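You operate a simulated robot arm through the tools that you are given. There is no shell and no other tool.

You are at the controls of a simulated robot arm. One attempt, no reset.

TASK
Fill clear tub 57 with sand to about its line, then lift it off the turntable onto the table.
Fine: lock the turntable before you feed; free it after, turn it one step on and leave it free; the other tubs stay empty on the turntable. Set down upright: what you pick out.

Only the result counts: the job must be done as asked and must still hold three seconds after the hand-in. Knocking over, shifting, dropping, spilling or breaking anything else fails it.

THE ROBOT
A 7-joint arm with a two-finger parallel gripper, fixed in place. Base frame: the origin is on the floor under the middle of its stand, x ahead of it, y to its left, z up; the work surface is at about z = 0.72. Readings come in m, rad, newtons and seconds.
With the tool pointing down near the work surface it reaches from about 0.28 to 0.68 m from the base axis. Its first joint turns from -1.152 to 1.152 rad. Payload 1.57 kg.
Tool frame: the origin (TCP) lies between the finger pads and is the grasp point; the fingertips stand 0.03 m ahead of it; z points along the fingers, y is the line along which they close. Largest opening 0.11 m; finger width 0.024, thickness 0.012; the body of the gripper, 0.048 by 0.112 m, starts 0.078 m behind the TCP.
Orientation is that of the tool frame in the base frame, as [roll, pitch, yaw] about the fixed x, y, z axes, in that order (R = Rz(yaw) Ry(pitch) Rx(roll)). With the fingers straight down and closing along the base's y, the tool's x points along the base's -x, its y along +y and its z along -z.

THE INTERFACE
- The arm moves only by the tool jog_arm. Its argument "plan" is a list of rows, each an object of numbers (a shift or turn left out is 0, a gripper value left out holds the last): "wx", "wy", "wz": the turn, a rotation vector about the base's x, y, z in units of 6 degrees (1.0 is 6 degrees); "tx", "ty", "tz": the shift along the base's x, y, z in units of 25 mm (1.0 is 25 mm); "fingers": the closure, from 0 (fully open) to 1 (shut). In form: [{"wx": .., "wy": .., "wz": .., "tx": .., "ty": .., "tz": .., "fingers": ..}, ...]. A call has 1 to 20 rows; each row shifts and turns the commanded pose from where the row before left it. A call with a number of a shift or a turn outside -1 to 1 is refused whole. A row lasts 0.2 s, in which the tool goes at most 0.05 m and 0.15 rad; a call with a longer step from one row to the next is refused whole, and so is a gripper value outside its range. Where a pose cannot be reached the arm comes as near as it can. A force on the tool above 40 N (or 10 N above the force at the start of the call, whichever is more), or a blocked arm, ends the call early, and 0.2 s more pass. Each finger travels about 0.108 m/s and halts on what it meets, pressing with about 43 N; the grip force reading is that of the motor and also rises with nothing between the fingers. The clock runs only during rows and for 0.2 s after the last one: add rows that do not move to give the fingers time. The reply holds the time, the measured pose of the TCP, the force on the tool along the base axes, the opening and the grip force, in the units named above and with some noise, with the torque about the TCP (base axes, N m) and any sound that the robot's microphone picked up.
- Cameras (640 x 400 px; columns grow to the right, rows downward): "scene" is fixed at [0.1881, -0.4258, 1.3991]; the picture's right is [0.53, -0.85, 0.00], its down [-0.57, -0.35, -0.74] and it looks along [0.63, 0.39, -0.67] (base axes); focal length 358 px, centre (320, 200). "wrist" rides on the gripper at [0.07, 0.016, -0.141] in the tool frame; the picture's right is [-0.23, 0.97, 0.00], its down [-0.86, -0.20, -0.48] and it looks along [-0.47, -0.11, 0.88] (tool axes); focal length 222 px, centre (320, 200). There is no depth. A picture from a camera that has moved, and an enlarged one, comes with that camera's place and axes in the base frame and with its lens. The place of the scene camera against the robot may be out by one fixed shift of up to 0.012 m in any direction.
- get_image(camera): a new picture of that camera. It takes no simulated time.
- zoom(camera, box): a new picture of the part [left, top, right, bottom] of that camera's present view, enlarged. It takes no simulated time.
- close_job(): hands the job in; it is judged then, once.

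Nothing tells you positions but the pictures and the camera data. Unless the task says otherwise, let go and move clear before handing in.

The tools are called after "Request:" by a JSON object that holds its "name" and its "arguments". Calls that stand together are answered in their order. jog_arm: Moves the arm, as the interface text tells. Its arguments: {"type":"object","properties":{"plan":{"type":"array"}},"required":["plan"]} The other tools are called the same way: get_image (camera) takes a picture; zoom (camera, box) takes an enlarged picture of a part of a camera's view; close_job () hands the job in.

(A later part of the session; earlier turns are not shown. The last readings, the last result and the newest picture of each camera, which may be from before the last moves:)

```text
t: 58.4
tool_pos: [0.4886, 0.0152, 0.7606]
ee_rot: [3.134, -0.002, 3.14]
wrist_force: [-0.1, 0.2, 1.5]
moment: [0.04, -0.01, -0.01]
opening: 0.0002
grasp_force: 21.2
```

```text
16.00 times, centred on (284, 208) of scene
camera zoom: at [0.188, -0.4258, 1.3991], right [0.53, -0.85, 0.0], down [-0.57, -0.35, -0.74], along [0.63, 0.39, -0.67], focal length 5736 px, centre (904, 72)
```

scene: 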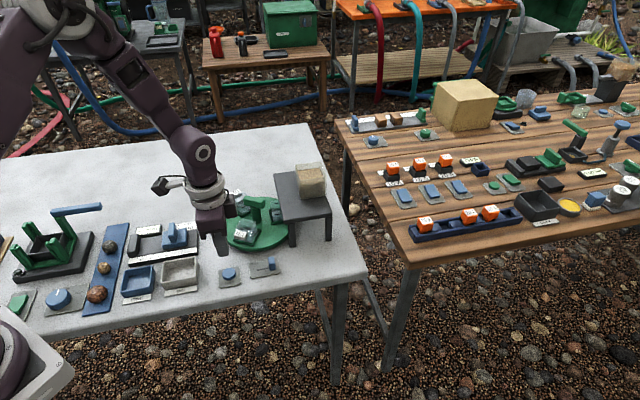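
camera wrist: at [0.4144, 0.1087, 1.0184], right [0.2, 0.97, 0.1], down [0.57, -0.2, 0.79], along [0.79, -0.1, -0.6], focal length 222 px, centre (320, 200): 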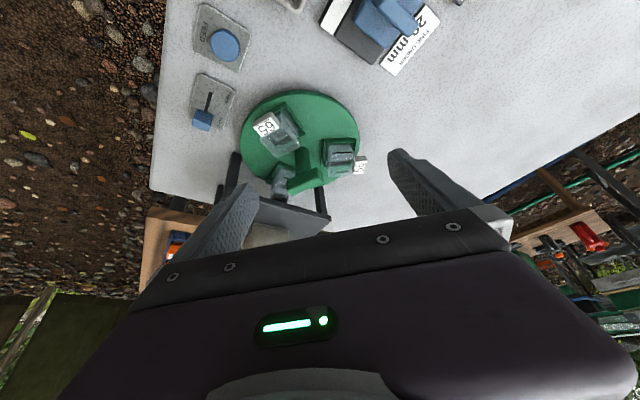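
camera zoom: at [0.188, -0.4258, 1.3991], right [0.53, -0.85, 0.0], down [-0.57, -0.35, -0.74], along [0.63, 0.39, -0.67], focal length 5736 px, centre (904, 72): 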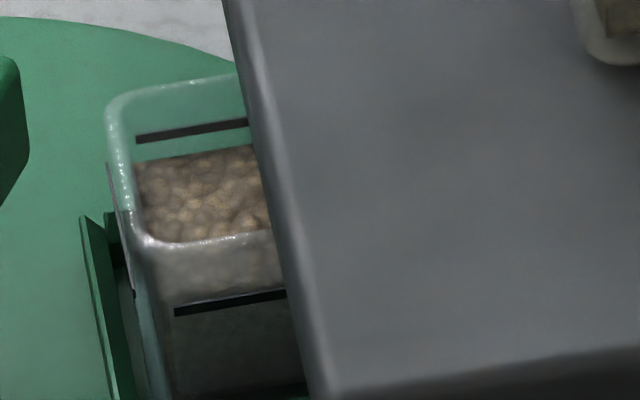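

Request:
{"name": "jog_arm", "arguments": {"plan": [{}, {"tz": 0.8}, {"tz": 1}, {}]}}

Request:
{"name": "zoom", "arguments": {"camera": "scene", "box": [278, 198, 292, 222]}}

Request:
{"name": "zoom", "arguments": {"camera": "scene", "box": [200, 240, 280, 300]}}

```text
t: 59.4
tool_pos: [0.4892, 0.014, 0.8055]
ee_rot: [3.132, -0.003, 3.138]
wrist_force: [-0.2, -0.7, -0.9]
moment: [-0.01, -0.01, 0.02]
opening: 0.0
grasp_force: 21.2
```

```text
16.00 times, centred on (285, 210) of scene
camera zoom: at [0.1881, -0.4258, 1.3991], right [0.53, -0.85, 0.0], down [-0.57, -0.35, -0.74], along [0.63, 0.39, -0.67], focal length 5736 px, centre (880, 40)
```

zoom: 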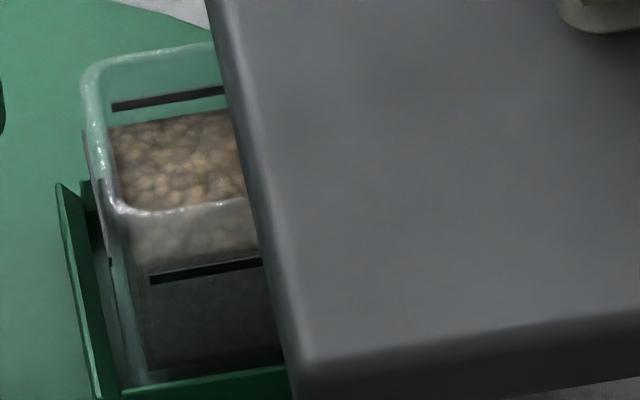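

```text
6.67 times, centred on (240, 270) of scene
camera zoom: at [0.1881, -0.4258, 1.3991], right [0.53, -0.85, 0.0], down [-0.57, -0.35, -0.74], along [0.63, 0.39, -0.67], focal length 2390 px, centre (853, -267)
```

zoom: 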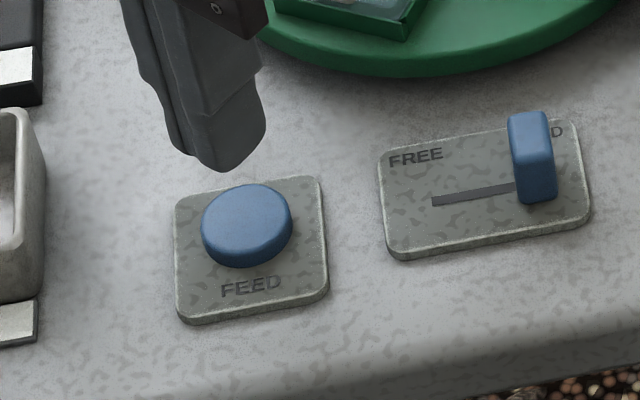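

The feed has stopped and the sand looks to be about at the line. I'll check the level from a low angle with the wrist camera on the robot side.

Request:
{"name": "jog_arm", "arguments": {"plan": [{"tz": 1, "fingers": 0}, {"tz": 1}, {"tz": 1, "ty": 0.6}, {"ty": 0.6, "wy": -0.983}, {"ty": 0.6, "wy": -0.983}, {"ty": 0.6, "wy": -0.983}, {"ty": 0.6, "wy": -0.983}, {"tx": 0.35, "wy": -0.983}, {"tx": 0.35, "wy": -0.983, "tz": -0.6}, {"wy": -0.983, "tz": -0.6}, {"tz": -0.6}, {"tz": -0.6}, {}]}}

Request:
{"name": "get_image", "arguments": {"camera": "wrist"}}

Request:
{"name": "zoom", "arguments": {"camera": "wrist", "box": [250, 150, 310, 210]}}

```text
t: 62.2
tool_pos: [0.5074, 0.0872, 0.8211]
ee_rot: [3.131, 0.721, 3.138]
wrist_force: [0.2, -0.4, -0.5]
moment: [0.01, 0.01, -0.04]
opening: 0.1099
grasp_force: 0.0
```

```text
taken
camera wrist: at [0.3601, 0.1025, 0.88], right [0.17, 0.97, 0.16], down [0.33, -0.21, 0.92], along [0.93, -0.1, -0.35], focal length 222 px, centre (320, 200)
```

wrist: 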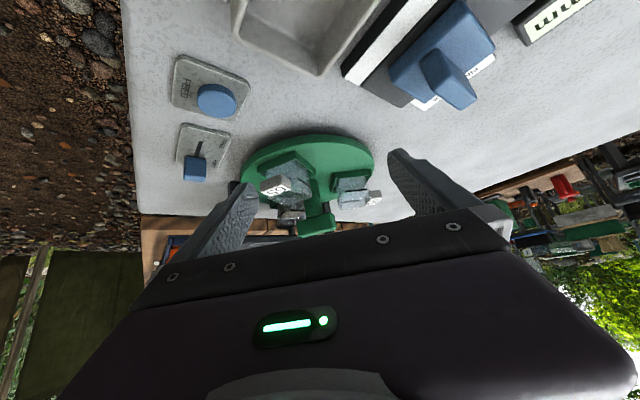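

```text
6.67 times, centred on (280, 180) of wrist
camera zoom: at [0.3601, 0.1025, 0.88], right [0.17, 0.97, 0.16], down [0.33, -0.21, 0.92], along [0.93, -0.1, -0.35], focal length 1481 px, centre (587, 333)
```

zoom: 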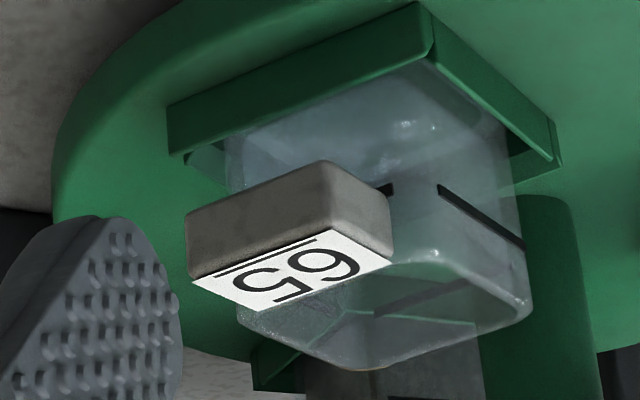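

Request:
{"name": "zoom", "arguments": {"camera": "wrist", "box": [270, 195, 320, 240]}}

```text
8.89 times, centred on (295, 218) of wrist
camera zoom: at [0.3601, 0.1025, 0.88], right [0.17, 0.97, 0.16], down [0.33, -0.21, 0.92], along [0.93, -0.1, -0.35], focal length 1974 px, centre (542, 44)
```

zoom: 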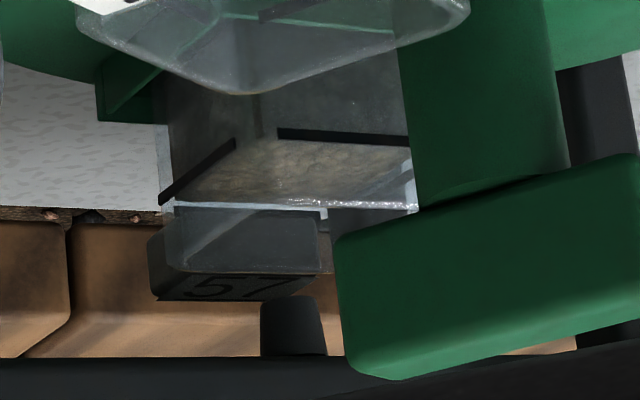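

The sand surface is right at the line, within about 1 mm. Now I'll go back to the slider and set it to FREE.

Request:
{"name": "jog_arm", "arguments": {"plan": [{"tz": 1, "wy": 0.983}, {"tz": 1, "wy": 0.983}, {"tz": 1, "wy": 0.983}, {"wy": 0.983, "ty": -0.7}, {"wy": 0.983, "ty": -0.7}, {"wy": 0.983, "ty": -0.7}, {"wy": 0.983, "ty": -0.7, "fingers": 0.62}, {"wz": -0.9375, "wx": -0.085, "ty": -0.7, "tx": 0.25}, {"wz": -0.9375, "ty": -0.7, "tx": 0.25}, {"wz": -0.9375, "ty": -0.7, "tx": 0.25}, {"wz": -0.9375, "ty": -0.69, "tx": 0.25}, {"wz": -0.9375, "tx": 0.25}, {"wz": -0.9375, "tx": 0.25}, {"wz": -0.9375, "tx": 0.25}, {"wz": -0.9375, "tx": 0.25}, {}]}}

Request:
{"name": "zoom", "arguments": {"camera": "wrist", "box": [250, 60, 410, 220]}}

```text
t: 65.6
tool_pos: [0.5543, -0.0494, 0.8977]
ee_rot: [-3.139, 0.0, 2.356]
wrist_force: [-0.8, 0.7, 0.0]
moment: [-0.02, 0.0, -0.01]
opening: 0.0417
grasp_force: 0.1
```

```text
2.50 times, centred on (330, 140) of wrist
camera zoom: at [0.516, 0.0112, 1.0373], right [0.85, 0.53, 0.0], down [0.46, -0.75, 0.48], along [0.25, -0.41, -0.88], focal length 555 px, centre (295, 350)
```

zoom: 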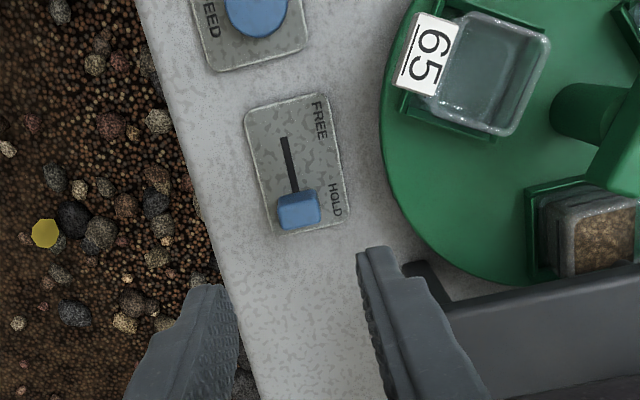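

Request:
{"name": "jog_arm", "arguments": {"plan": [{"tx": 0.15, "ty": -0.13, "tz": -1}, {"tz": -1}, {"tz": -1}, {"tz": -1}, {"tz": -1}, {}, {"fingers": 0.9}, {"fingers": 0.9}, {"fingers": 0.9}]}}

Request:
{"name": "jog_arm", "arguments": {"plan": [{"tx": -0.19, "ty": 0.19}, {"tx": -0.19, "ty": 0.19}, {"tx": -0.19, "ty": 0.19}, {}]}}

```text
t: 67.6
tool_pos: [0.5616, -0.0545, 0.7697]
ee_rot: [-3.141, -0.002, 2.356]
wrist_force: [9.6, 8.8, -11.7]
moment: [-0.05, -0.5, 0.02]
opening: 0.021
grasp_force: 34.0
```

```text
t: 68.6
tool_pos: [0.5452, -0.0383, 0.7706]
ee_rot: [3.14, -0.002, 2.357]
wrist_force: [2.8, 2.9, -7.2]
moment: [0.02, -0.11, 0.0]
opening: 0.0212
grasp_force: 34.5
stopped in row 4: the force on the tool passed its limit at 40 N (the readings are from after the stop); the commanded pose is now the measured one
```

Request:
{"name": "jog_arm", "arguments": {"plan": [{"tx": -0.17, "ty": 0.165}, {"tx": -0.17, "ty": 0.165}, {}]}}

Request:
{"name": "jog_arm", "arguments": {"plan": [{"tx": -0.17, "ty": 0.165}, {"tx": -0.04, "ty": 0.04}, {}]}}

Request:
{"name": "zoom", "arguments": {"camera": "wrist", "box": [260, 80, 400, 220]}}

```text
t: 69.4
tool_pos: [0.5355, -0.0303, 0.7707]
ee_rot: [3.14, -0.001, 2.357]
wrist_force: [3.8, 7.0, -2.6]
moment: [0.39, 0.09, -0.04]
opening: 0.0212
grasp_force: 34.8
```

```text
t: 70.2
tool_pos: [0.5343, -0.0264, 0.7718]
ee_rot: [3.139, 0.008, 2.355]
wrist_force: [27.5, -14.1, -13.3]
moment: [-0.47, -0.71, -0.04]
opening: 0.0212
grasp_force: 34.6
```

```text
2.86 times, centred on (330, 150) of wrist
camera zoom: at [0.4937, 0.0334, 0.9111], right [0.85, 0.53, 0.01], down [0.46, -0.74, 0.48], along [0.26, -0.41, -0.88], focal length 635 px, centre (291, 343)
```

zoom: 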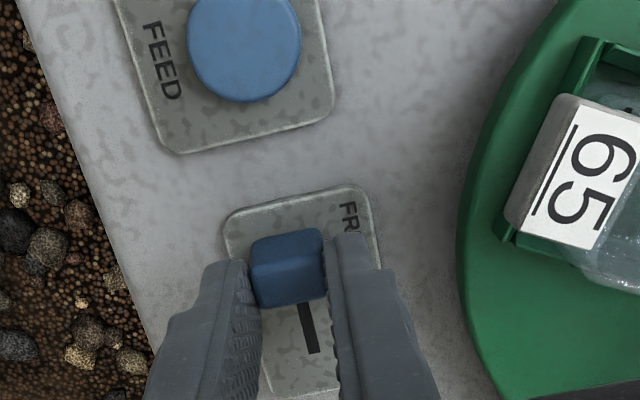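

The end stop at FREE has been reached. I'll release, lift, and confirm.

Request:
{"name": "jog_arm", "arguments": {"plan": [{"fingers": 0.6}, {"fingers": 0.6}, {"tz": 1}, {"tz": 1}, {"tz": 1}, {"tz": 1}, {"tz": 1}, {"tz": 1}, {}]}}

Request:
{"name": "zoom", "arguments": {"camera": "wrist", "box": [250, 20, 410, 180]}}

Request:
{"name": "zoom", "arguments": {"camera": "scene", "box": [210, 160, 340, 290]}}

```text
t: 72.2
tool_pos: [0.53, -0.024, 0.9239]
ee_rot: [3.141, -0.002, 2.355]
wrist_force: [-0.1, 0.1, 0.1]
moment: [-0.03, -0.04, 0.01]
opening: 0.0442
grasp_force: 0.1
```

```text
2.50 times, centred on (330, 100) of wrist
camera zoom: at [0.4912, 0.0357, 1.0631], right [0.85, 0.53, 0.0], down [0.46, -0.75, 0.48], along [0.25, -0.41, -0.88], focal length 555 px, centre (295, 450)
```

zoom: 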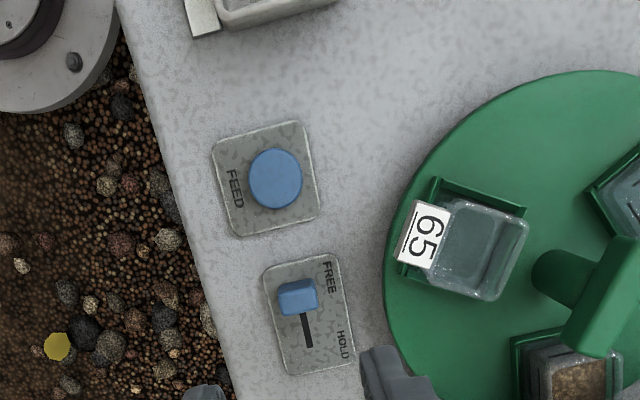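

```text
3.08 times, centred on (275, 225) of scene
camera zoom: at [0.1881, -0.4258, 1.3991], right [0.53, -0.85, 0.0], down [-0.57, -0.35, -0.74], along [0.63, 0.39, -0.67], focal length 1103 px, centre (458, 123)
```

zoom: 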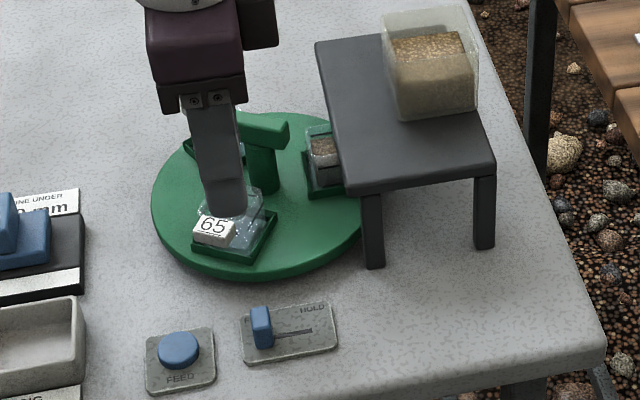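

The turntable is free again, so I'll now turn it one more step (−120°). I'll go above the handle and bring the tool to yaw −75°, so a single grip covers the whole turn.

Request:
{"name": "jog_arm", "arguments": {"plan": [{"wz": 1, "tx": 0.75, "ty": 0.56}, {"wz": 1, "tx": 0.75, "ty": 0.56}, {"wz": 1, "tx": 0.75, "ty": 0.56}, {"wz": 1, "tx": 0.75, "ty": 0.56}, {"wz": 1, "tx": 0.75, "ty": 0.56}, {"wz": 1, "tx": 0.75, "ty": 0.56}, {"wz": 1}, {"wz": 1}, {"wz": 1}, {"wz": 1}, {"wz": 1}, {"wz": 1}, {"wz": 1}, {"wz": 1}, {"wz": 1}, {"wz": 1}, {"wz": 1}, {"wz": 1}, {"wz": 1}, {"wz": 1}]}}

Request:
{"name": "jog_arm", "arguments": {"plan": [{"wz": 1}, {"wz": 1}, {"wz": 1}, {"wz": 1}, {"wz": 1}, {}]}}

Request:
{"name": "get_image", "arguments": {"camera": "wrist"}}

Request:
{"name": "get_image", "arguments": {"camera": "scene"}}

```text
t: 76.4
tool_pos: [0.6422, 0.0578, 0.9204]
ee_rot: [-3.141, -0.003, -1.829]
wrist_force: [0.1, 0.1, 0.2]
moment: [0.0, 0.0, 0.0]
opening: 0.0439
grasp_force: 0.1
```

```text
t: 77.8
tool_pos: [0.6437, 0.0579, 0.9225]
ee_rot: [-3.141, -0.004, -1.309]
wrist_force: [0.7, 0.4, 0.9]
moment: [0.04, -0.02, -0.03]
opening: 0.0439
grasp_force: 0.1
```

```text
taken
camera wrist: at [0.6445, -0.0132, 1.0623], right [-1.0, -0.03, 0.0], down [-0.03, 0.88, 0.48], along [-0.02, 0.48, -0.88], focal length 222 px, centre (320, 200)
```

wrist: 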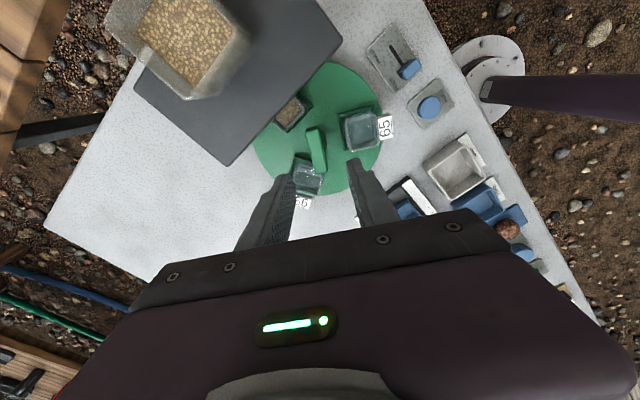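

```text
taken
```

scene: 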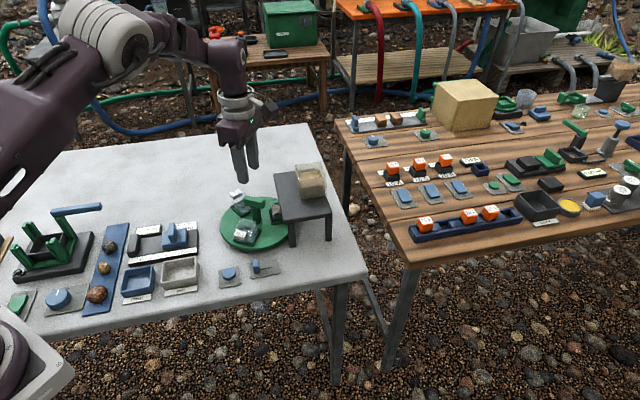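

Request:
{"name": "zoom", "arguments": {"camera": "wrist", "box": [240, 60, 400, 220]}}

```text
2.50 times, centred on (320, 140) of wrist
camera zoom: at [0.6445, -0.0132, 1.0623], right [-1.0, -0.03, 0.0], down [-0.03, 0.88, 0.48], along [-0.02, 0.48, -0.88], focal length 555 px, centre (320, 350)
```

zoom: 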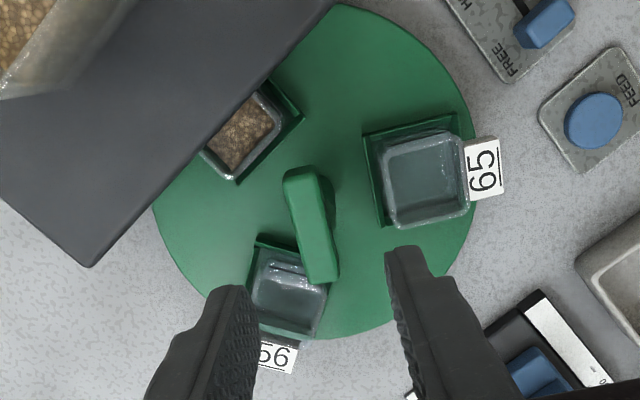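

Request:
{"name": "jog_arm", "arguments": {"plan": [{"tx": 0.09, "ty": 0.06, "fingers": 0.66}, {"tz": -1}, {"tz": -1}, {"tz": -1}, {}]}}

Request:
{"name": "zoom", "arguments": {"camera": "wrist", "box": [240, 60, 400, 220]}}

Request:
{"name": "zoom", "arguments": {"camera": "scene", "box": [200, 130, 350, 260]}}

```text
t: 79.0
tool_pos: [0.6474, 0.0597, 0.8456]
ee_rot: [3.141, -0.001, -1.309]
wrist_force: [0.3, 0.5, -1.1]
moment: [0.01, -0.04, 0.01]
opening: 0.0372
grasp_force: 0.0
```

```text
2.50 times, centred on (320, 140) of wrist
camera zoom: at [0.6488, -0.0109, 0.985], right [-1.0, -0.03, 0.0], down [-0.03, 0.88, 0.48], along [-0.02, 0.48, -0.88], focal length 555 px, centre (320, 350)
```

zoom: 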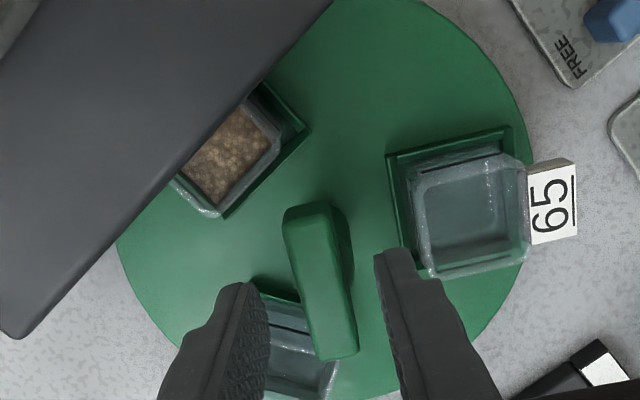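

```text
3.08 times, centred on (275, 195) of scene
camera zoom: at [0.1881, -0.4258, 1.3991], right [0.53, -0.85, 0.0], down [-0.57, -0.35, -0.74], along [0.63, 0.39, -0.67], focal length 1103 px, centre (458, 215)
```

zoom: 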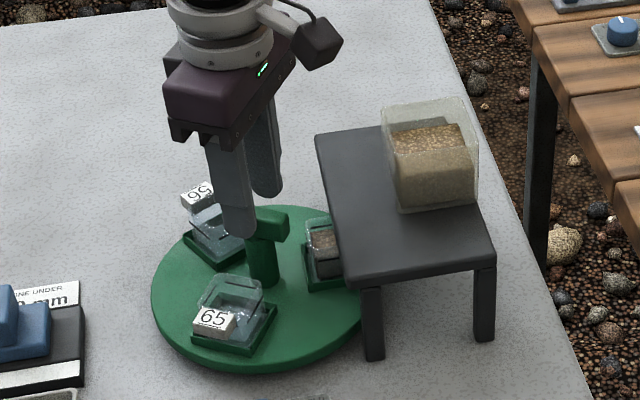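

Request:
{"name": "jog_arm", "arguments": {"plan": [{"tz": -0.7}, {"tz": -0.57}, {}, {"fingers": 0.92}, {"fingers": 0.92}, {"fingers": 0.92}]}}

```text
t: 80.4
tool_pos: [0.6476, 0.0612, 0.8157]
ee_rot: [-3.14, -0.001, -1.308]
wrist_force: [15.8, 2.4, -11.5]
moment: [-0.21, -0.31, 0.03]
opening: 0.0239
grasp_force: 36.0
```

Request:
{"name": "jog_arm", "arguments": {"plan": [{"tx": 0.07, "tz": 0.0}, {}]}}

```text
t: 81.0
tool_pos: [0.647, 0.0608, 0.8153]
ee_rot: [3.139, -0.003, -1.31]
wrist_force: [-8.7, -0.2, 9.3]
moment: [0.15, 0.29, 0.02]
opening: 0.0237
grasp_force: 36.0
```

Request:
{"name": "jog_arm", "arguments": {"plan": [{"wz": -0.4, "tx": -0.02}, {"wz": -0.8}, {"wz": -0.8}, {"wz": -0.8}, {"wz": -0.8}, {"wz": -0.4}, {}]}}

Request:
{"name": "zoom", "arguments": {"camera": "scene", "box": [200, 130, 350, 260]}}

```text
t: 82.6
tool_pos: [0.6463, 0.0599, 0.8145]
ee_rot: [3.141, -0.003, -1.729]
wrist_force: [-0.6, -1.3, 1.6]
moment: [-0.66, -0.24, 1.65]
opening: 0.025
grasp_force: 36.1
```

```text
3.08 times, centred on (275, 195) of scene
camera zoom: at [0.188, -0.4258, 1.3991], right [0.53, -0.85, 0.0], down [-0.57, -0.35, -0.74], along [0.63, 0.39, -0.67], focal length 1103 px, centre (458, 215)
```

zoom: 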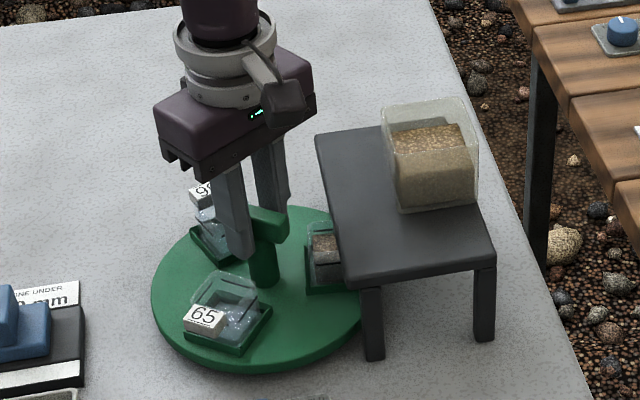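

Request:
{"name": "zoom", "arguments": {"camera": "scene", "box": [210, 200, 330, 290]}}

Request:
{"name": "zoom", "arguments": {"camera": "wrist", "box": [220, 40, 420, 220]}}

Request:
{"name": "get_image", "arguments": {"camera": "wrist"}}

```text
4.44 times, centred on (270, 245) of scene
camera zoom: at [0.188, -0.4258, 1.3991], right [0.53, -0.85, 0.0], down [-0.57, -0.35, -0.74], along [0.63, 0.39, -0.67], focal length 1593 px, centre (542, 0)
```

zoom: 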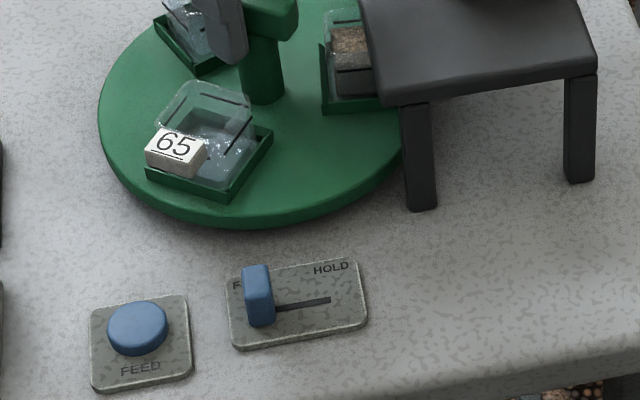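

```text
2.22 times, centred on (320, 130) of wrist
camera zoom: at [0.6186, -0.006, 0.955], right [-0.93, 0.38, 0.0], down [0.33, 0.81, 0.48], along [0.18, 0.44, -0.88], focal length 494 px, centre (320, 356)
```

zoom: 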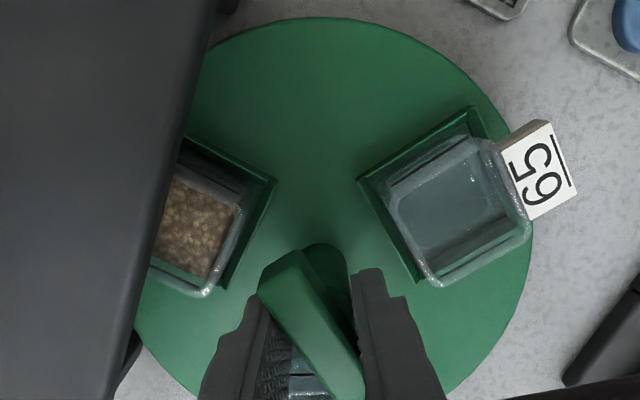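

```text
taken
camera wrist: at [0.6186, -0.006, 0.955], right [-0.93, 0.38, 0.0], down [0.33, 0.81, 0.48], along [0.18, 0.44, -0.88], focal length 222 px, centre (320, 200)
```

wrist: 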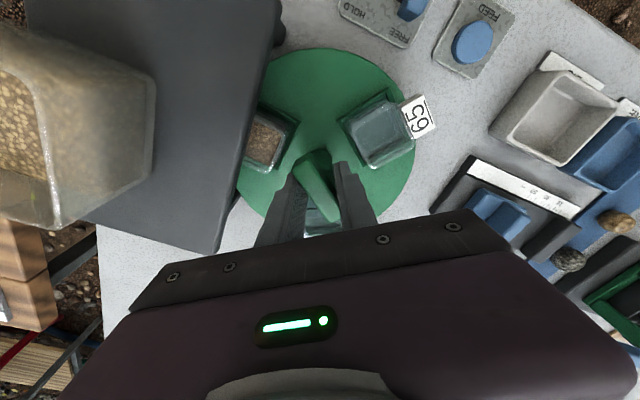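

The wrist turned 24° but the disc only followed a few degrees, so something is resisting the turn. I'll release the bar carefully and look before doing anything more.

Request:
{"name": "jog_arm", "arguments": {"plan": [{"fingers": 0.7}, {"fingers": 0.66}, {"fingers": 0.66}, {}]}}

Request:
{"name": "zoom", "arguments": {"camera": "wrist", "box": [220, 40, 420, 220]}}

Request:
{"name": "zoom", "arguments": {"camera": "scene", "box": [220, 160, 340, 260]}}

Request:
{"name": "zoom", "arguments": {"camera": "scene", "box": [270, 190, 310, 230]}}

```text
t: 83.6
tool_pos: [0.6465, 0.0608, 0.8156]
ee_rot: [3.141, -0.002, -1.729]
wrist_force: [0.1, 0.4, 1.4]
moment: [-0.02, 0.02, 0.01]
opening: 0.0374
grasp_force: 0.1
```

```text
2.22 times, centred on (320, 130) of wrist
camera zoom: at [0.6186, -0.006, 0.9549], right [-0.93, 0.38, 0.0], down [0.33, 0.81, 0.48], along [0.18, 0.44, -0.88], focal length 494 px, centre (320, 356)
```

zoom: 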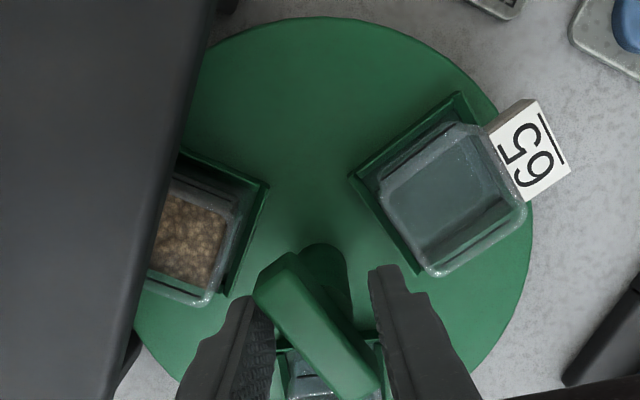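

```text
4.00 times, centred on (280, 210) of scene
camera zoom: at [0.1881, -0.4258, 1.3991], right [0.53, -0.85, 0.0], down [-0.57, -0.35, -0.74], along [0.63, 0.39, -0.67], focal length 1434 px, centre (480, 160)
```

zoom: 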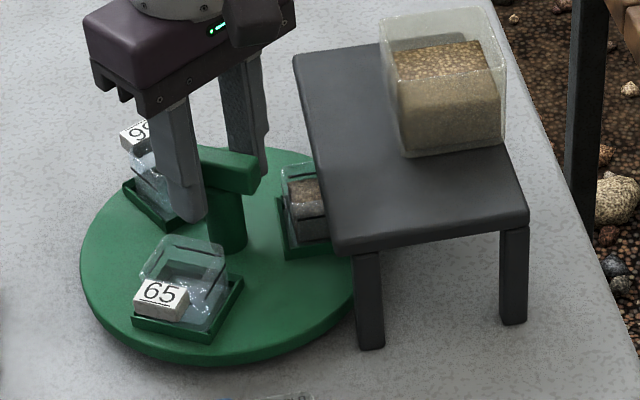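

```text
10.00 times, centred on (290, 210) of scene
camera zoom: at [0.1881, -0.4258, 1.3991], right [0.53, -0.85, 0.0], down [-0.57, -0.35, -0.74], along [0.63, 0.39, -0.67], focal length 3585 px, centre (620, 100)
```

zoom: 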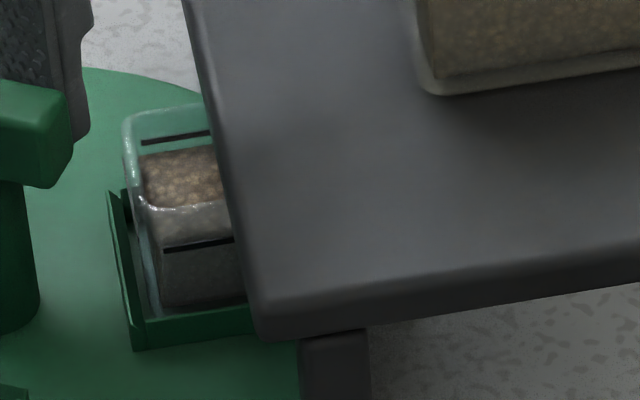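

The disc sprang back exactly to its earlier position, so it is behaving as if still locked or sitting in a strong detent. I'll inspect the slider closely.

Request:
{"name": "zoom", "arguments": {"camera": "scene", "box": [210, 245, 290, 295]}}

Request:
{"name": "zoom", "arguments": {"camera": "scene", "box": [250, 252, 284, 280]}}

Request:
{"name": "zoom", "arguments": {"camera": "scene", "box": [210, 200, 330, 290]}}

```text
8.00 times, centred on (250, 270) of scene
camera zoom: at [0.1881, -0.4258, 1.3991], right [0.53, -0.85, 0.0], down [-0.57, -0.35, -0.74], along [0.63, 0.39, -0.67], focal length 2868 px, centre (880, -360)
```

zoom: 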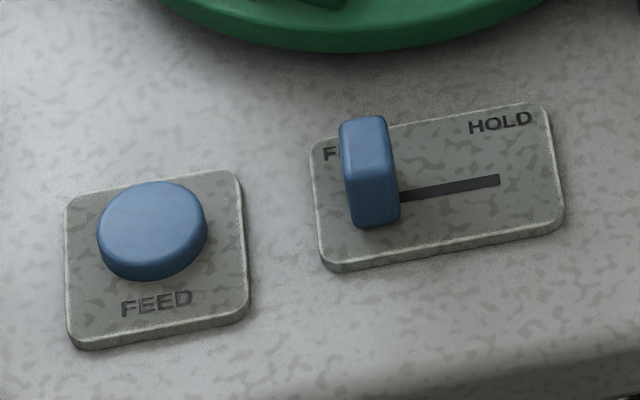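

```text
14.29 times, centred on (267, 266) of scene
camera zoom: at [0.1881, -0.4258, 1.3991], right [0.53, -0.85, 0.0], down [-0.57, -0.35, -0.74], along [0.63, 0.39, -0.67], focal length 5121 px, centre (1077, -743)
```

zoom: 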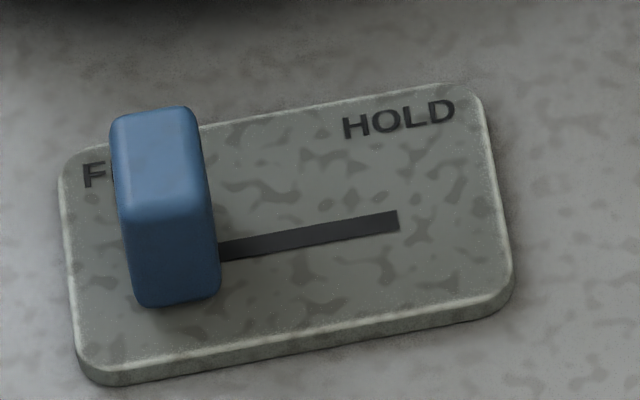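

```text
4.44 times, centred on (270, 245) of scene
camera zoom: at [0.1881, -0.4258, 1.3991], right [0.53, -0.85, 0.0], down [-0.57, -0.35, -0.74], along [0.63, 0.39, -0.67], focal length 1593 px, centre (542, 0)
```

zoom: 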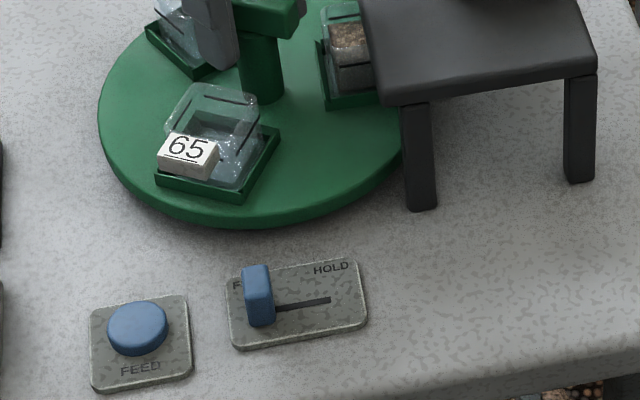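

The slider is fully at FREE, yet the disc acts like a spring. As a small diagnostic, I'll realign with the bar, grip it, and turn a few degrees the other way to see whether it resists symmetrically.

Request:
{"name": "jog_arm", "arguments": {"plan": [{"wz": 1}, {"wz": 1}, {"wz": 1}, {"wz": 1}, {}, {"fingers": 0.92}, {"fingers": 0.92}, {"fingers": 0.92}]}}

Request:
{"name": "jog_arm", "arguments": {"plan": [{"wz": 0.5}, {"wz": 0.5}, {}]}}

Request:
{"name": "zoom", "arguments": {"camera": "scene", "box": [220, 160, 340, 260]}}

```text
t: 85.4
tool_pos: [0.6471, 0.0604, 0.8159]
ee_rot: [-3.14, -0.001, -1.309]
wrist_force: [9.7, 2.5, -3.1]
moment: [0.12, -0.07, 0.03]
opening: 0.0235
grasp_force: 36.1
```

```text
t: 86.2
tool_pos: [0.6472, 0.0604, 0.8151]
ee_rot: [3.141, -0.002, -1.206]
wrist_force: [3.0, -1.5, 9.7]
moment: [0.18, -0.04, -0.04]
opening: 0.0235
grasp_force: 36.0
```

```text
4.00 times, centred on (280, 210) of scene
camera zoom: at [0.1879, -0.4259, 1.3991], right [0.53, -0.85, 0.0], down [-0.57, -0.35, -0.74], along [0.63, 0.39, -0.67], focal length 1434 px, centre (480, 160)
```

zoom: 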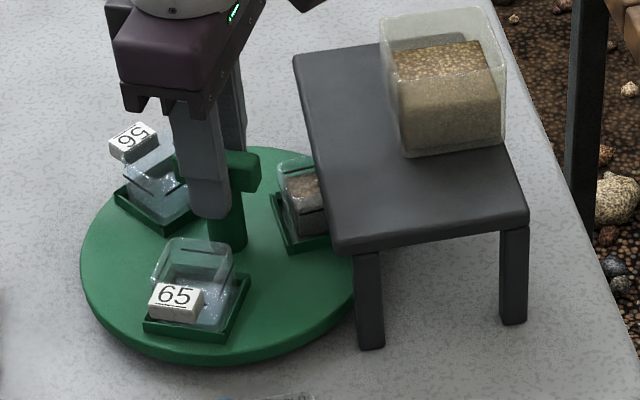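

Turning counter-clockwise is free: it moved 6° with no resistance. So the clockwise side is a hard stop and "on" means counter-clockwise, +120°. I'll release, rise, turn the wrist back by 180° and regrip, so there is enough wrist range.

Request:
{"name": "jog_arm", "arguments": {"plan": [{"fingers": 0.66}, {"fingers": 0.66}, {"fingers": 0.66}, {"tz": 1}, {"tz": 1}, {"tz": 1}, {"tz": 1}, {"wz": -1}, {"wz": -1}, {"wz": -1}, {"wz": -1}, {"wz": -1}, {"wz": -1}, {"wz": -1}, {"wz": -1}, {"wz": -1}, {"wz": -1}, {"wz": -1}, {"wz": -1}, {"wz": -1}]}}

Request:
{"name": "jog_arm", "arguments": {"plan": [{"wz": -1}, {"wz": -1}, {"wz": -1}, {"wz": -1}, {"wz": -1}, {"wz": -1}, {"wz": -1}, {"wz": -1}, {"wz": -1}, {"wz": -1}, {"wz": -1}, {"wz": -1}, {"wz": -1}, {"wz": -1}, {"wz": -1}, {"wz": -1}, {"wz": -1}, {}]}}

Request:
{"name": "zoom", "arguments": {"camera": "wrist", "box": [240, 60, 400, 220]}}

Request:
{"name": "zoom", "arguments": {"camera": "scene", "box": [220, 160, 340, 260]}}

```text
t: 90.4
tool_pos: [0.6472, 0.0595, 0.9142]
ee_rot: [-3.14, 0.001, -2.567]
wrist_force: [-0.4, 0.2, 0.4]
moment: [-0.01, -0.03, 0.01]
opening: 0.0374
grasp_force: 0.1
```

```text
t: 94.2
tool_pos: [0.6467, 0.0601, 0.9143]
ee_rot: [-3.14, 0.0, 1.934]
wrist_force: [0.5, -0.4, 0.4]
moment: [0.01, 0.0, -0.02]
opening: 0.0376
grasp_force: 0.1
```

```text
2.50 times, centred on (320, 140) of wrist
camera zoom: at [0.6367, 0.1306, 1.0546], right [0.99, 0.14, 0.0], down [0.12, -0.87, 0.48], along [0.06, -0.47, -0.88], focal length 555 px, centre (320, 350)
```

zoom: 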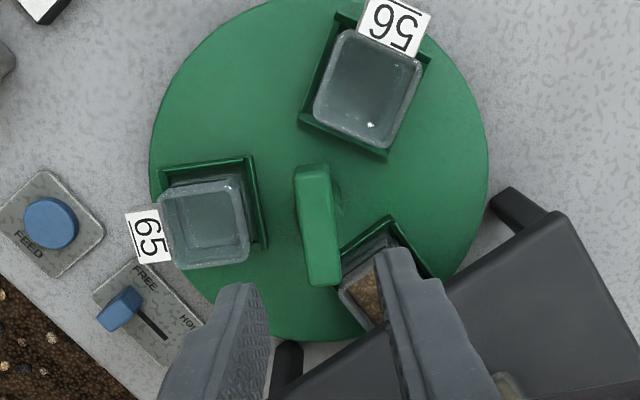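

```text
4.00 times, centred on (280, 210) of scene
camera zoom: at [0.1881, -0.4258, 1.3991], right [0.53, -0.85, 0.0], down [-0.57, -0.35, -0.74], along [0.63, 0.39, -0.67], focal length 1434 px, centre (480, 160)
```

zoom: 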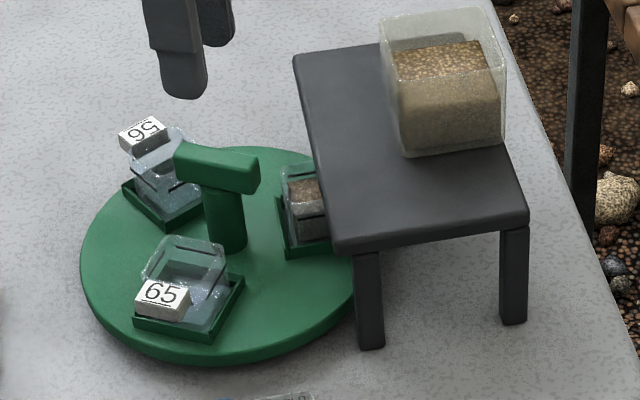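

After release the disc settled back to the step position, so there is a light detent here, while clockwise is blocked. I'll align to the bar again (yaw 105°), grip, and turn counter-clockwise by 120°.

Request:
{"name": "jog_arm", "arguments": {"plan": [{"wz": -1}, {"tz": -1}, {"tz": -1}, {"tz": -1}, {"tz": -0.97}, {}]}}

Request:
{"name": "zoom", "arguments": {"camera": "wrist", "box": [240, 60, 400, 220]}}

```text
t: 95.6
tool_pos: [0.6493, 0.061, 0.8136]
ee_rot: [3.141, -0.002, 1.83]
wrist_force: [-0.3, -0.5, -0.2]
moment: [0.0, 0.01, -0.04]
opening: 0.0375
grasp_force: 0.0
```

```text
2.50 times, centred on (320, 140) of wrist
camera zoom: at [0.6449, 0.1319, 0.9534], right [1.0, 0.03, 0.0], down [0.03, -0.88, 0.48], along [0.02, -0.48, -0.88], focal length 555 px, centre (320, 350)
```

zoom: 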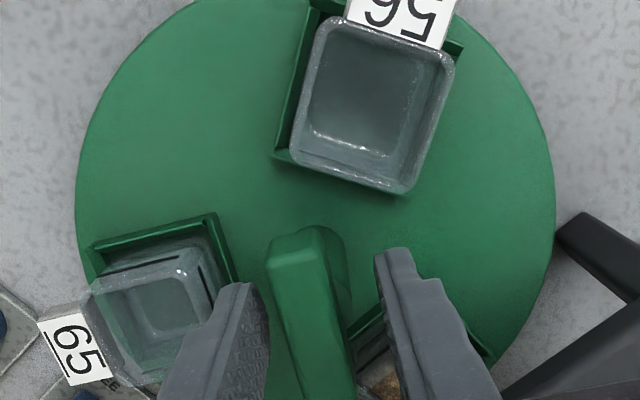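

Request:
{"name": "jog_arm", "arguments": {"plan": [{"tx": -0.1}, {}, {"fingers": 0.92}, {"fingers": 0.92}, {"fingers": 0.92}]}}

```text
t: 96.8
tool_pos: [0.646, 0.061, 0.8141]
ee_rot: [3.14, -0.002, 1.833]
wrist_force: [11.3, 2.3, -7.1]
moment: [-0.06, -0.16, -0.01]
opening: 0.0237
grasp_force: 35.6
```

Request:
{"name": "jog_arm", "arguments": {"plan": [{"tx": 0.03}, {"wz": 0.4}, {"wz": 0.8}, {"wz": 0.8}, {"wz": 0.8}, {"wz": 0.8}, {"wz": 0.4}, {}]}}

Request:
{"name": "zoom", "arguments": {"camera": "scene", "box": [200, 130, 350, 260]}}

```text
t: 98.0
tool_pos: [0.6459, 0.0609, 0.8137]
ee_rot: [3.137, -0.003, 2.089]
wrist_force: [9.0, 1.6, -10.3]
moment: [0.05, -0.09, 0.03]
opening: 0.0235
grasp_force: 35.6
stopped in row 5: the force on the tool passed its limit at 41 N (the readings are from after the stop); the commanded pose is now the measured one
```

```text
3.08 times, centred on (275, 195) of scene
camera zoom: at [0.1884, -0.4258, 1.3991], right [0.53, -0.85, 0.0], down [-0.57, -0.35, -0.74], along [0.63, 0.39, -0.67], focal length 1103 px, centre (458, 215)
```

zoom: 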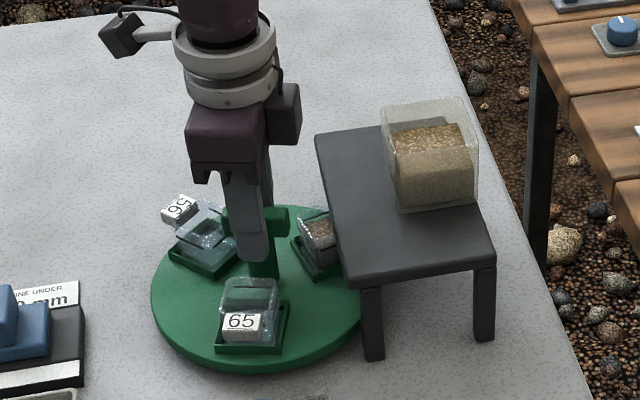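

Request:
{"name": "jog_arm", "arguments": {"plan": [{"wz": 0.3, "tx": 0.02}, {"wz": 0.5}, {"wz": 0.5}, {"wz": 0.5}, {"wz": 0.5}, {"wz": 0.3}, {}]}}

```text
t: 99.6
tool_pos: [0.6466, 0.0608, 0.8148]
ee_rot: [3.139, -0.003, 2.361]
wrist_force: [4.8, 6.9, -25.5]
moment: [-0.05, 0.15, 0.01]
opening: 0.0238
grasp_force: 35.4
```

Request:
{"name": "jog_arm", "arguments": {"plan": [{"tz": -0.05, "wz": 0.3}, {"wz": 0.6}, {"wz": 0.6}, {"wz": 0.6}, {"wz": 0.6}, {"wz": 0.3}, {}]}}

Request:
{"name": "zoom", "arguments": {"camera": "scene", "box": [200, 130, 350, 260]}}

```text
t: 101.2
tool_pos: [0.6468, 0.0605, 0.813]
ee_rot: [3.138, -0.001, 2.675]
wrist_force: [-5.7, 7.1, 21.9]
moment: [0.02, 0.21, 0.03]
opening: 0.0236
grasp_force: 35.8
```

```text
3.08 times, centred on (275, 195) of scene
camera zoom: at [0.1875, -0.4257, 1.3993], right [0.53, -0.85, 0.0], down [-0.57, -0.35, -0.74], along [0.63, 0.39, -0.67], focal length 1103 px, centre (458, 215)
```

zoom: 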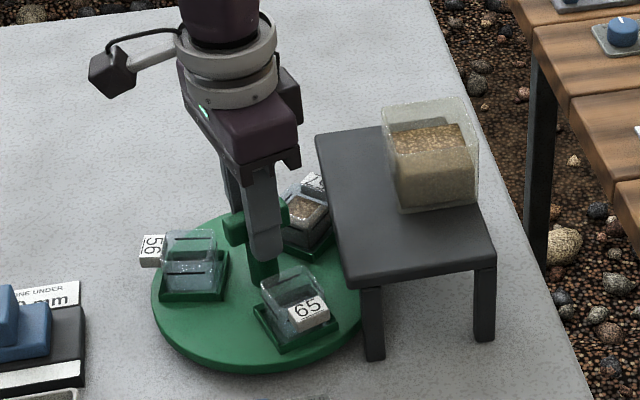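

Request:
{"name": "jog_arm", "arguments": {"plan": [{"tz": 0.025, "wz": 0.3}, {"wz": 0.6}, {"wz": 0.6}, {"wz": 0.6}, {"wz": 0.6}, {"wz": 0.3}, {}]}}

Request:
{"name": "jog_arm", "arguments": {"plan": [{"wz": 0.3}, {"wz": 0.6}, {"wz": 0.6}, {"wz": 0.6}, {"wz": 0.6}, {"wz": 0.3}, {}]}}

Request:
{"name": "zoom", "arguments": {"camera": "scene", "box": [200, 130, 350, 260]}}

```text
t: 102.8
tool_pos: [0.647, 0.0599, 0.8147]
ee_rot: [3.14, -0.002, 2.99]
wrist_force: [-4.6, -5.0, 21.6]
moment: [-0.38, -0.16, 0.03]
opening: 0.0239
grasp_force: 35.9
```

```text
t: 104.4
tool_pos: [0.647, 0.0604, 0.8148]
ee_rot: [3.14, -0.004, -2.98]
wrist_force: [-4.4, -11.6, 2.2]
moment: [-0.66, 0.6, 0.02]
opening: 0.0235
grasp_force: 36.2
```

```text
3.08 times, centred on (275, 195) of scene
camera zoom: at [0.1879, -0.426, 1.3991], right [0.53, -0.85, 0.0], down [-0.57, -0.35, -0.74], along [0.63, 0.39, -0.67], focal length 1103 px, centre (458, 215)
```

zoom: 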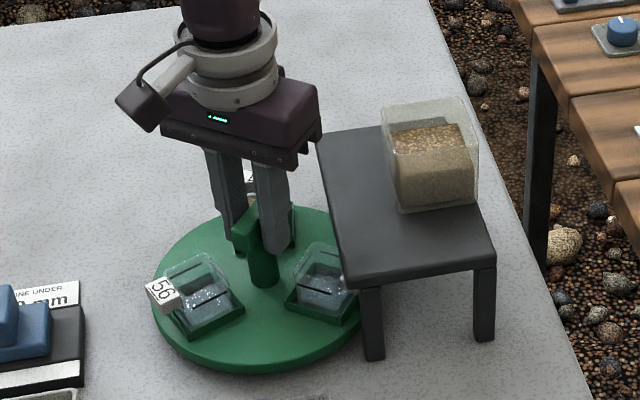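

Request:
{"name": "jog_arm", "arguments": {"plan": [{"wz": 0.3}, {"wz": 0.6}, {"wz": 0.6}, {"wz": 0.6}, {"wz": 0.6}, {"wz": 0.3}, {}]}}

Request:
{"name": "jog_arm", "arguments": {"plan": [{"wz": 0.3}, {"wz": 0.5}, {"wz": 0.6}, {"wz": 0.6}, {"wz": 0.5}, {"wz": 0.4}, {}]}}

Request:
{"name": "zoom", "arguments": {"camera": "scene", "box": [200, 130, 350, 260]}}

```text
t: 106.0
tool_pos: [0.6456, 0.06, 0.815]
ee_rot: [3.14, -0.001, -2.666]
wrist_force: [5.3, -13.1, -14.9]
moment: [-0.43, -0.65, 0.01]
opening: 0.0235
grasp_force: 35.5
```

```text
t: 107.6
tool_pos: [0.6476, 0.0597, 0.8149]
ee_rot: [3.138, -0.001, -2.362]
wrist_force: [-3.4, -8.7, 1.4]
moment: [-0.61, 0.24, 0.02]
opening: 0.0238
grasp_force: 35.8
```

```text
3.08 times, centred on (275, 195) of scene
camera zoom: at [0.188, -0.426, 1.3991], right [0.53, -0.85, 0.0], down [-0.57, -0.35, -0.74], along [0.63, 0.39, -0.67], focal length 1103 px, centre (458, 215)
```

zoom: 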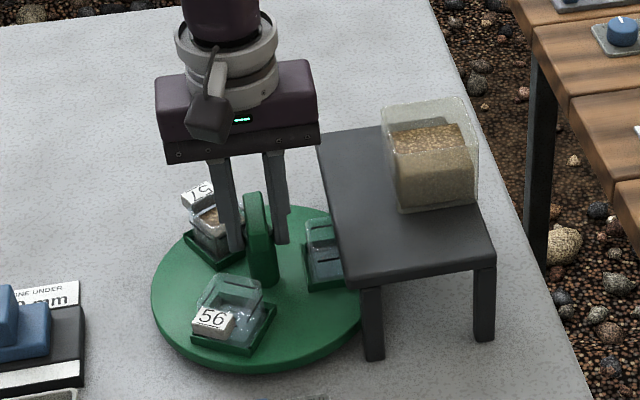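

The disc has turned +120°: tub 65 is now at the nozzle and tub 57 is at the back-left. I'll release the handle and rise.

Request:
{"name": "jog_arm", "arguments": {"plan": [{"fingers": 0.66}, {"fingers": 0.66}, {"fingers": 0.66}, {"tz": 1}, {"tz": 1}, {"tz": 1}, {"tz": 1}, {"tz": 1}, {"fingers": 0.3}, {}]}}

Request:
{"name": "get_image", "arguments": {"camera": "wrist"}}

Request:
{"name": "zoom", "arguments": {"camera": "scene", "box": [220, 160, 340, 260]}}

```text
t: 109.8
tool_pos: [0.6453, 0.0625, 0.9365]
ee_rot: [3.138, -0.002, -2.36]
wrist_force: [-0.4, 0.2, 0.8]
moment: [-0.01, 0.02, 0.0]
opening: 0.0769
grasp_force: 0.0
```

```text
taken
camera wrist: at [0.5821, 0.0247, 1.0776], right [-0.52, 0.85, 0.0], down [0.75, 0.46, 0.48], along [0.4, 0.25, -0.88], focal length 222 px, centre (320, 200)
```

wrist: 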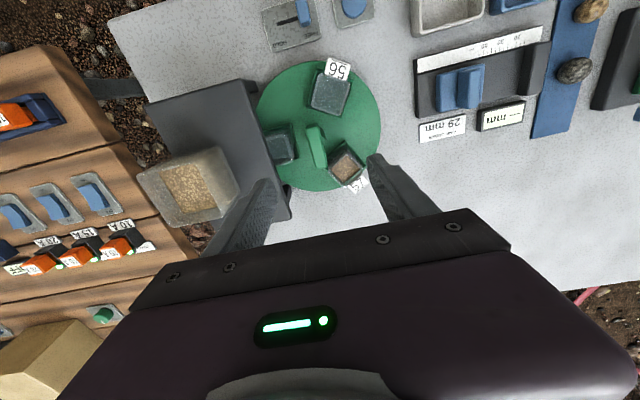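

```text
4.00 times, centred on (280, 210) of scene
camera zoom: at [0.1881, -0.4258, 1.3991], right [0.53, -0.85, 0.0], down [-0.57, -0.35, -0.74], along [0.63, 0.39, -0.67], focal length 1434 px, centre (480, 160)
```

zoom: 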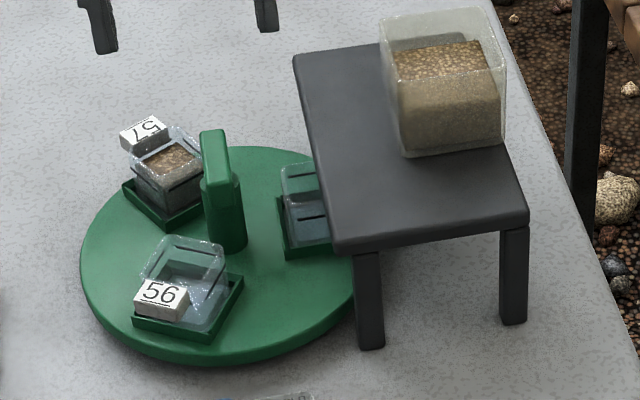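

Request:
{"name": "zoom", "arguments": {"camera": "wrist", "box": [290, 110, 390, 210]}}

Request:
{"name": "zoom", "arguments": {"camera": "scene", "box": [240, 180, 280, 220]}}

```text
4.00 times, centred on (340, 160) of wrist
camera zoom: at [0.5821, 0.0247, 1.0776], right [-0.52, 0.85, 0.0], down [0.75, 0.46, 0.48], along [0.4, 0.25, -0.88], focal length 888 px, centre (240, 360)
```

zoom: 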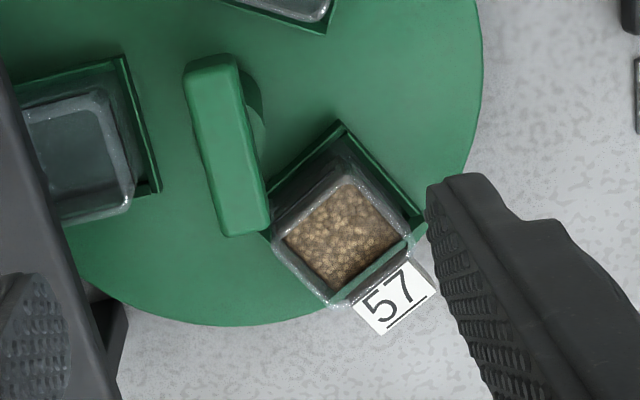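

```text
10.00 times, centred on (260, 200) of scene
camera zoom: at [0.1881, -0.4258, 1.3991], right [0.53, -0.85, 0.0], down [-0.57, -0.35, -0.74], along [0.63, 0.39, -0.67], focal length 3585 px, centre (920, 200)
```

zoom: 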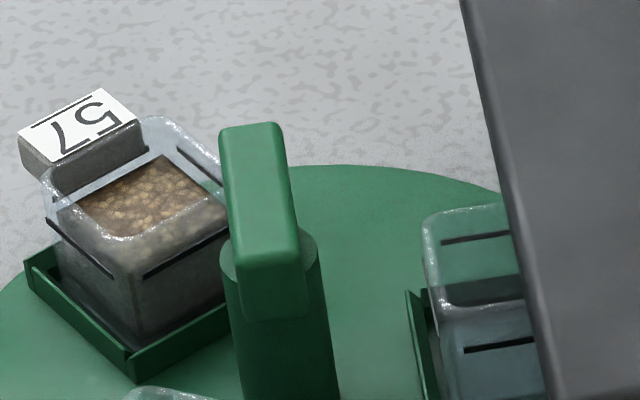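

The disc stayed put and the sand is at the line. Tub 57 is at about (0.662, 0.117), rim z≈0.773. I'll position above it with the fingers closing along its two tangential sides (yaw 255°).

Request:
{"name": "jog_arm", "arguments": {"plan": [{"wz": 1, "tx": 0.13, "ty": 0.43, "fingers": 0.45}, {"wz": 1, "tx": 0.13, "ty": 0.43, "fingers": 0.45}, {"wz": 1, "tx": 0.13, "ty": 0.43}, {"wz": 1, "tx": 0.13, "ty": 0.43}, {"wz": 1.0, "tx": 0.13, "ty": 0.43}, {"tz": -0.4}, {}]}}

Request:
{"name": "get_image", "arguments": {"camera": "wrist"}}

Request:
{"name": "zoom", "arguments": {"camera": "wrist", "box": [250, 90, 390, 210]}}

```text
t: 111.4
tool_pos: [0.6612, 0.114, 0.9296]
ee_rot: [3.138, -0.002, -1.838]
wrist_force: [0.1, 1.2, 0.6]
moment: [-0.03, -0.04, 0.0]
opening: 0.0604
grasp_force: 0.0
```

```text
taken
camera wrist: at [0.6269, 0.0524, 1.07], right [-0.88, 0.48, 0.0], down [0.42, 0.77, 0.48], along [0.22, 0.42, -0.88], focal length 222 px, centre (320, 200)
```

wrist: 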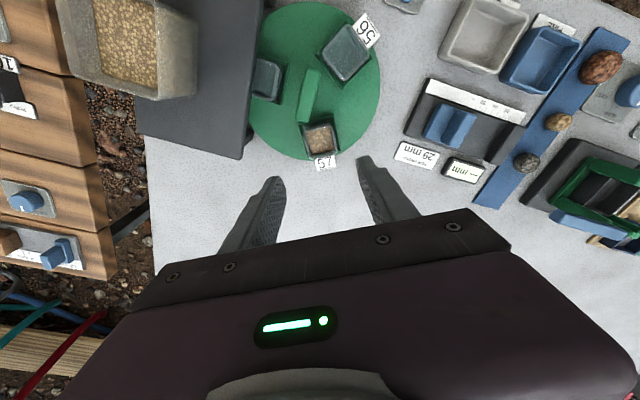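

```text
3.33 times, centred on (320, 150) of wrist
camera zoom: at [0.6269, 0.0524, 1.07], right [-0.88, 0.48, 0.0], down [0.42, 0.77, 0.48], along [0.22, 0.42, -0.88], focal length 740 px, centre (320, 367)
```

zoom: 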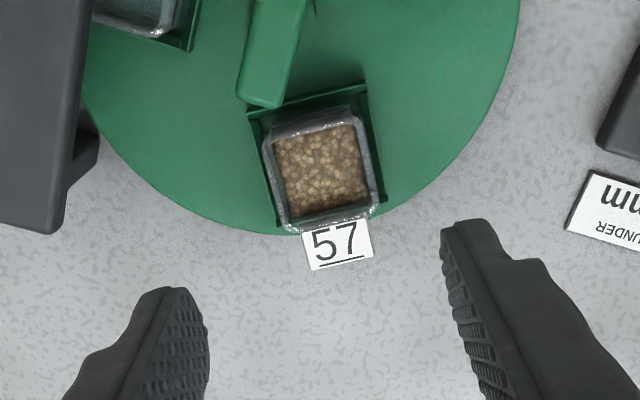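

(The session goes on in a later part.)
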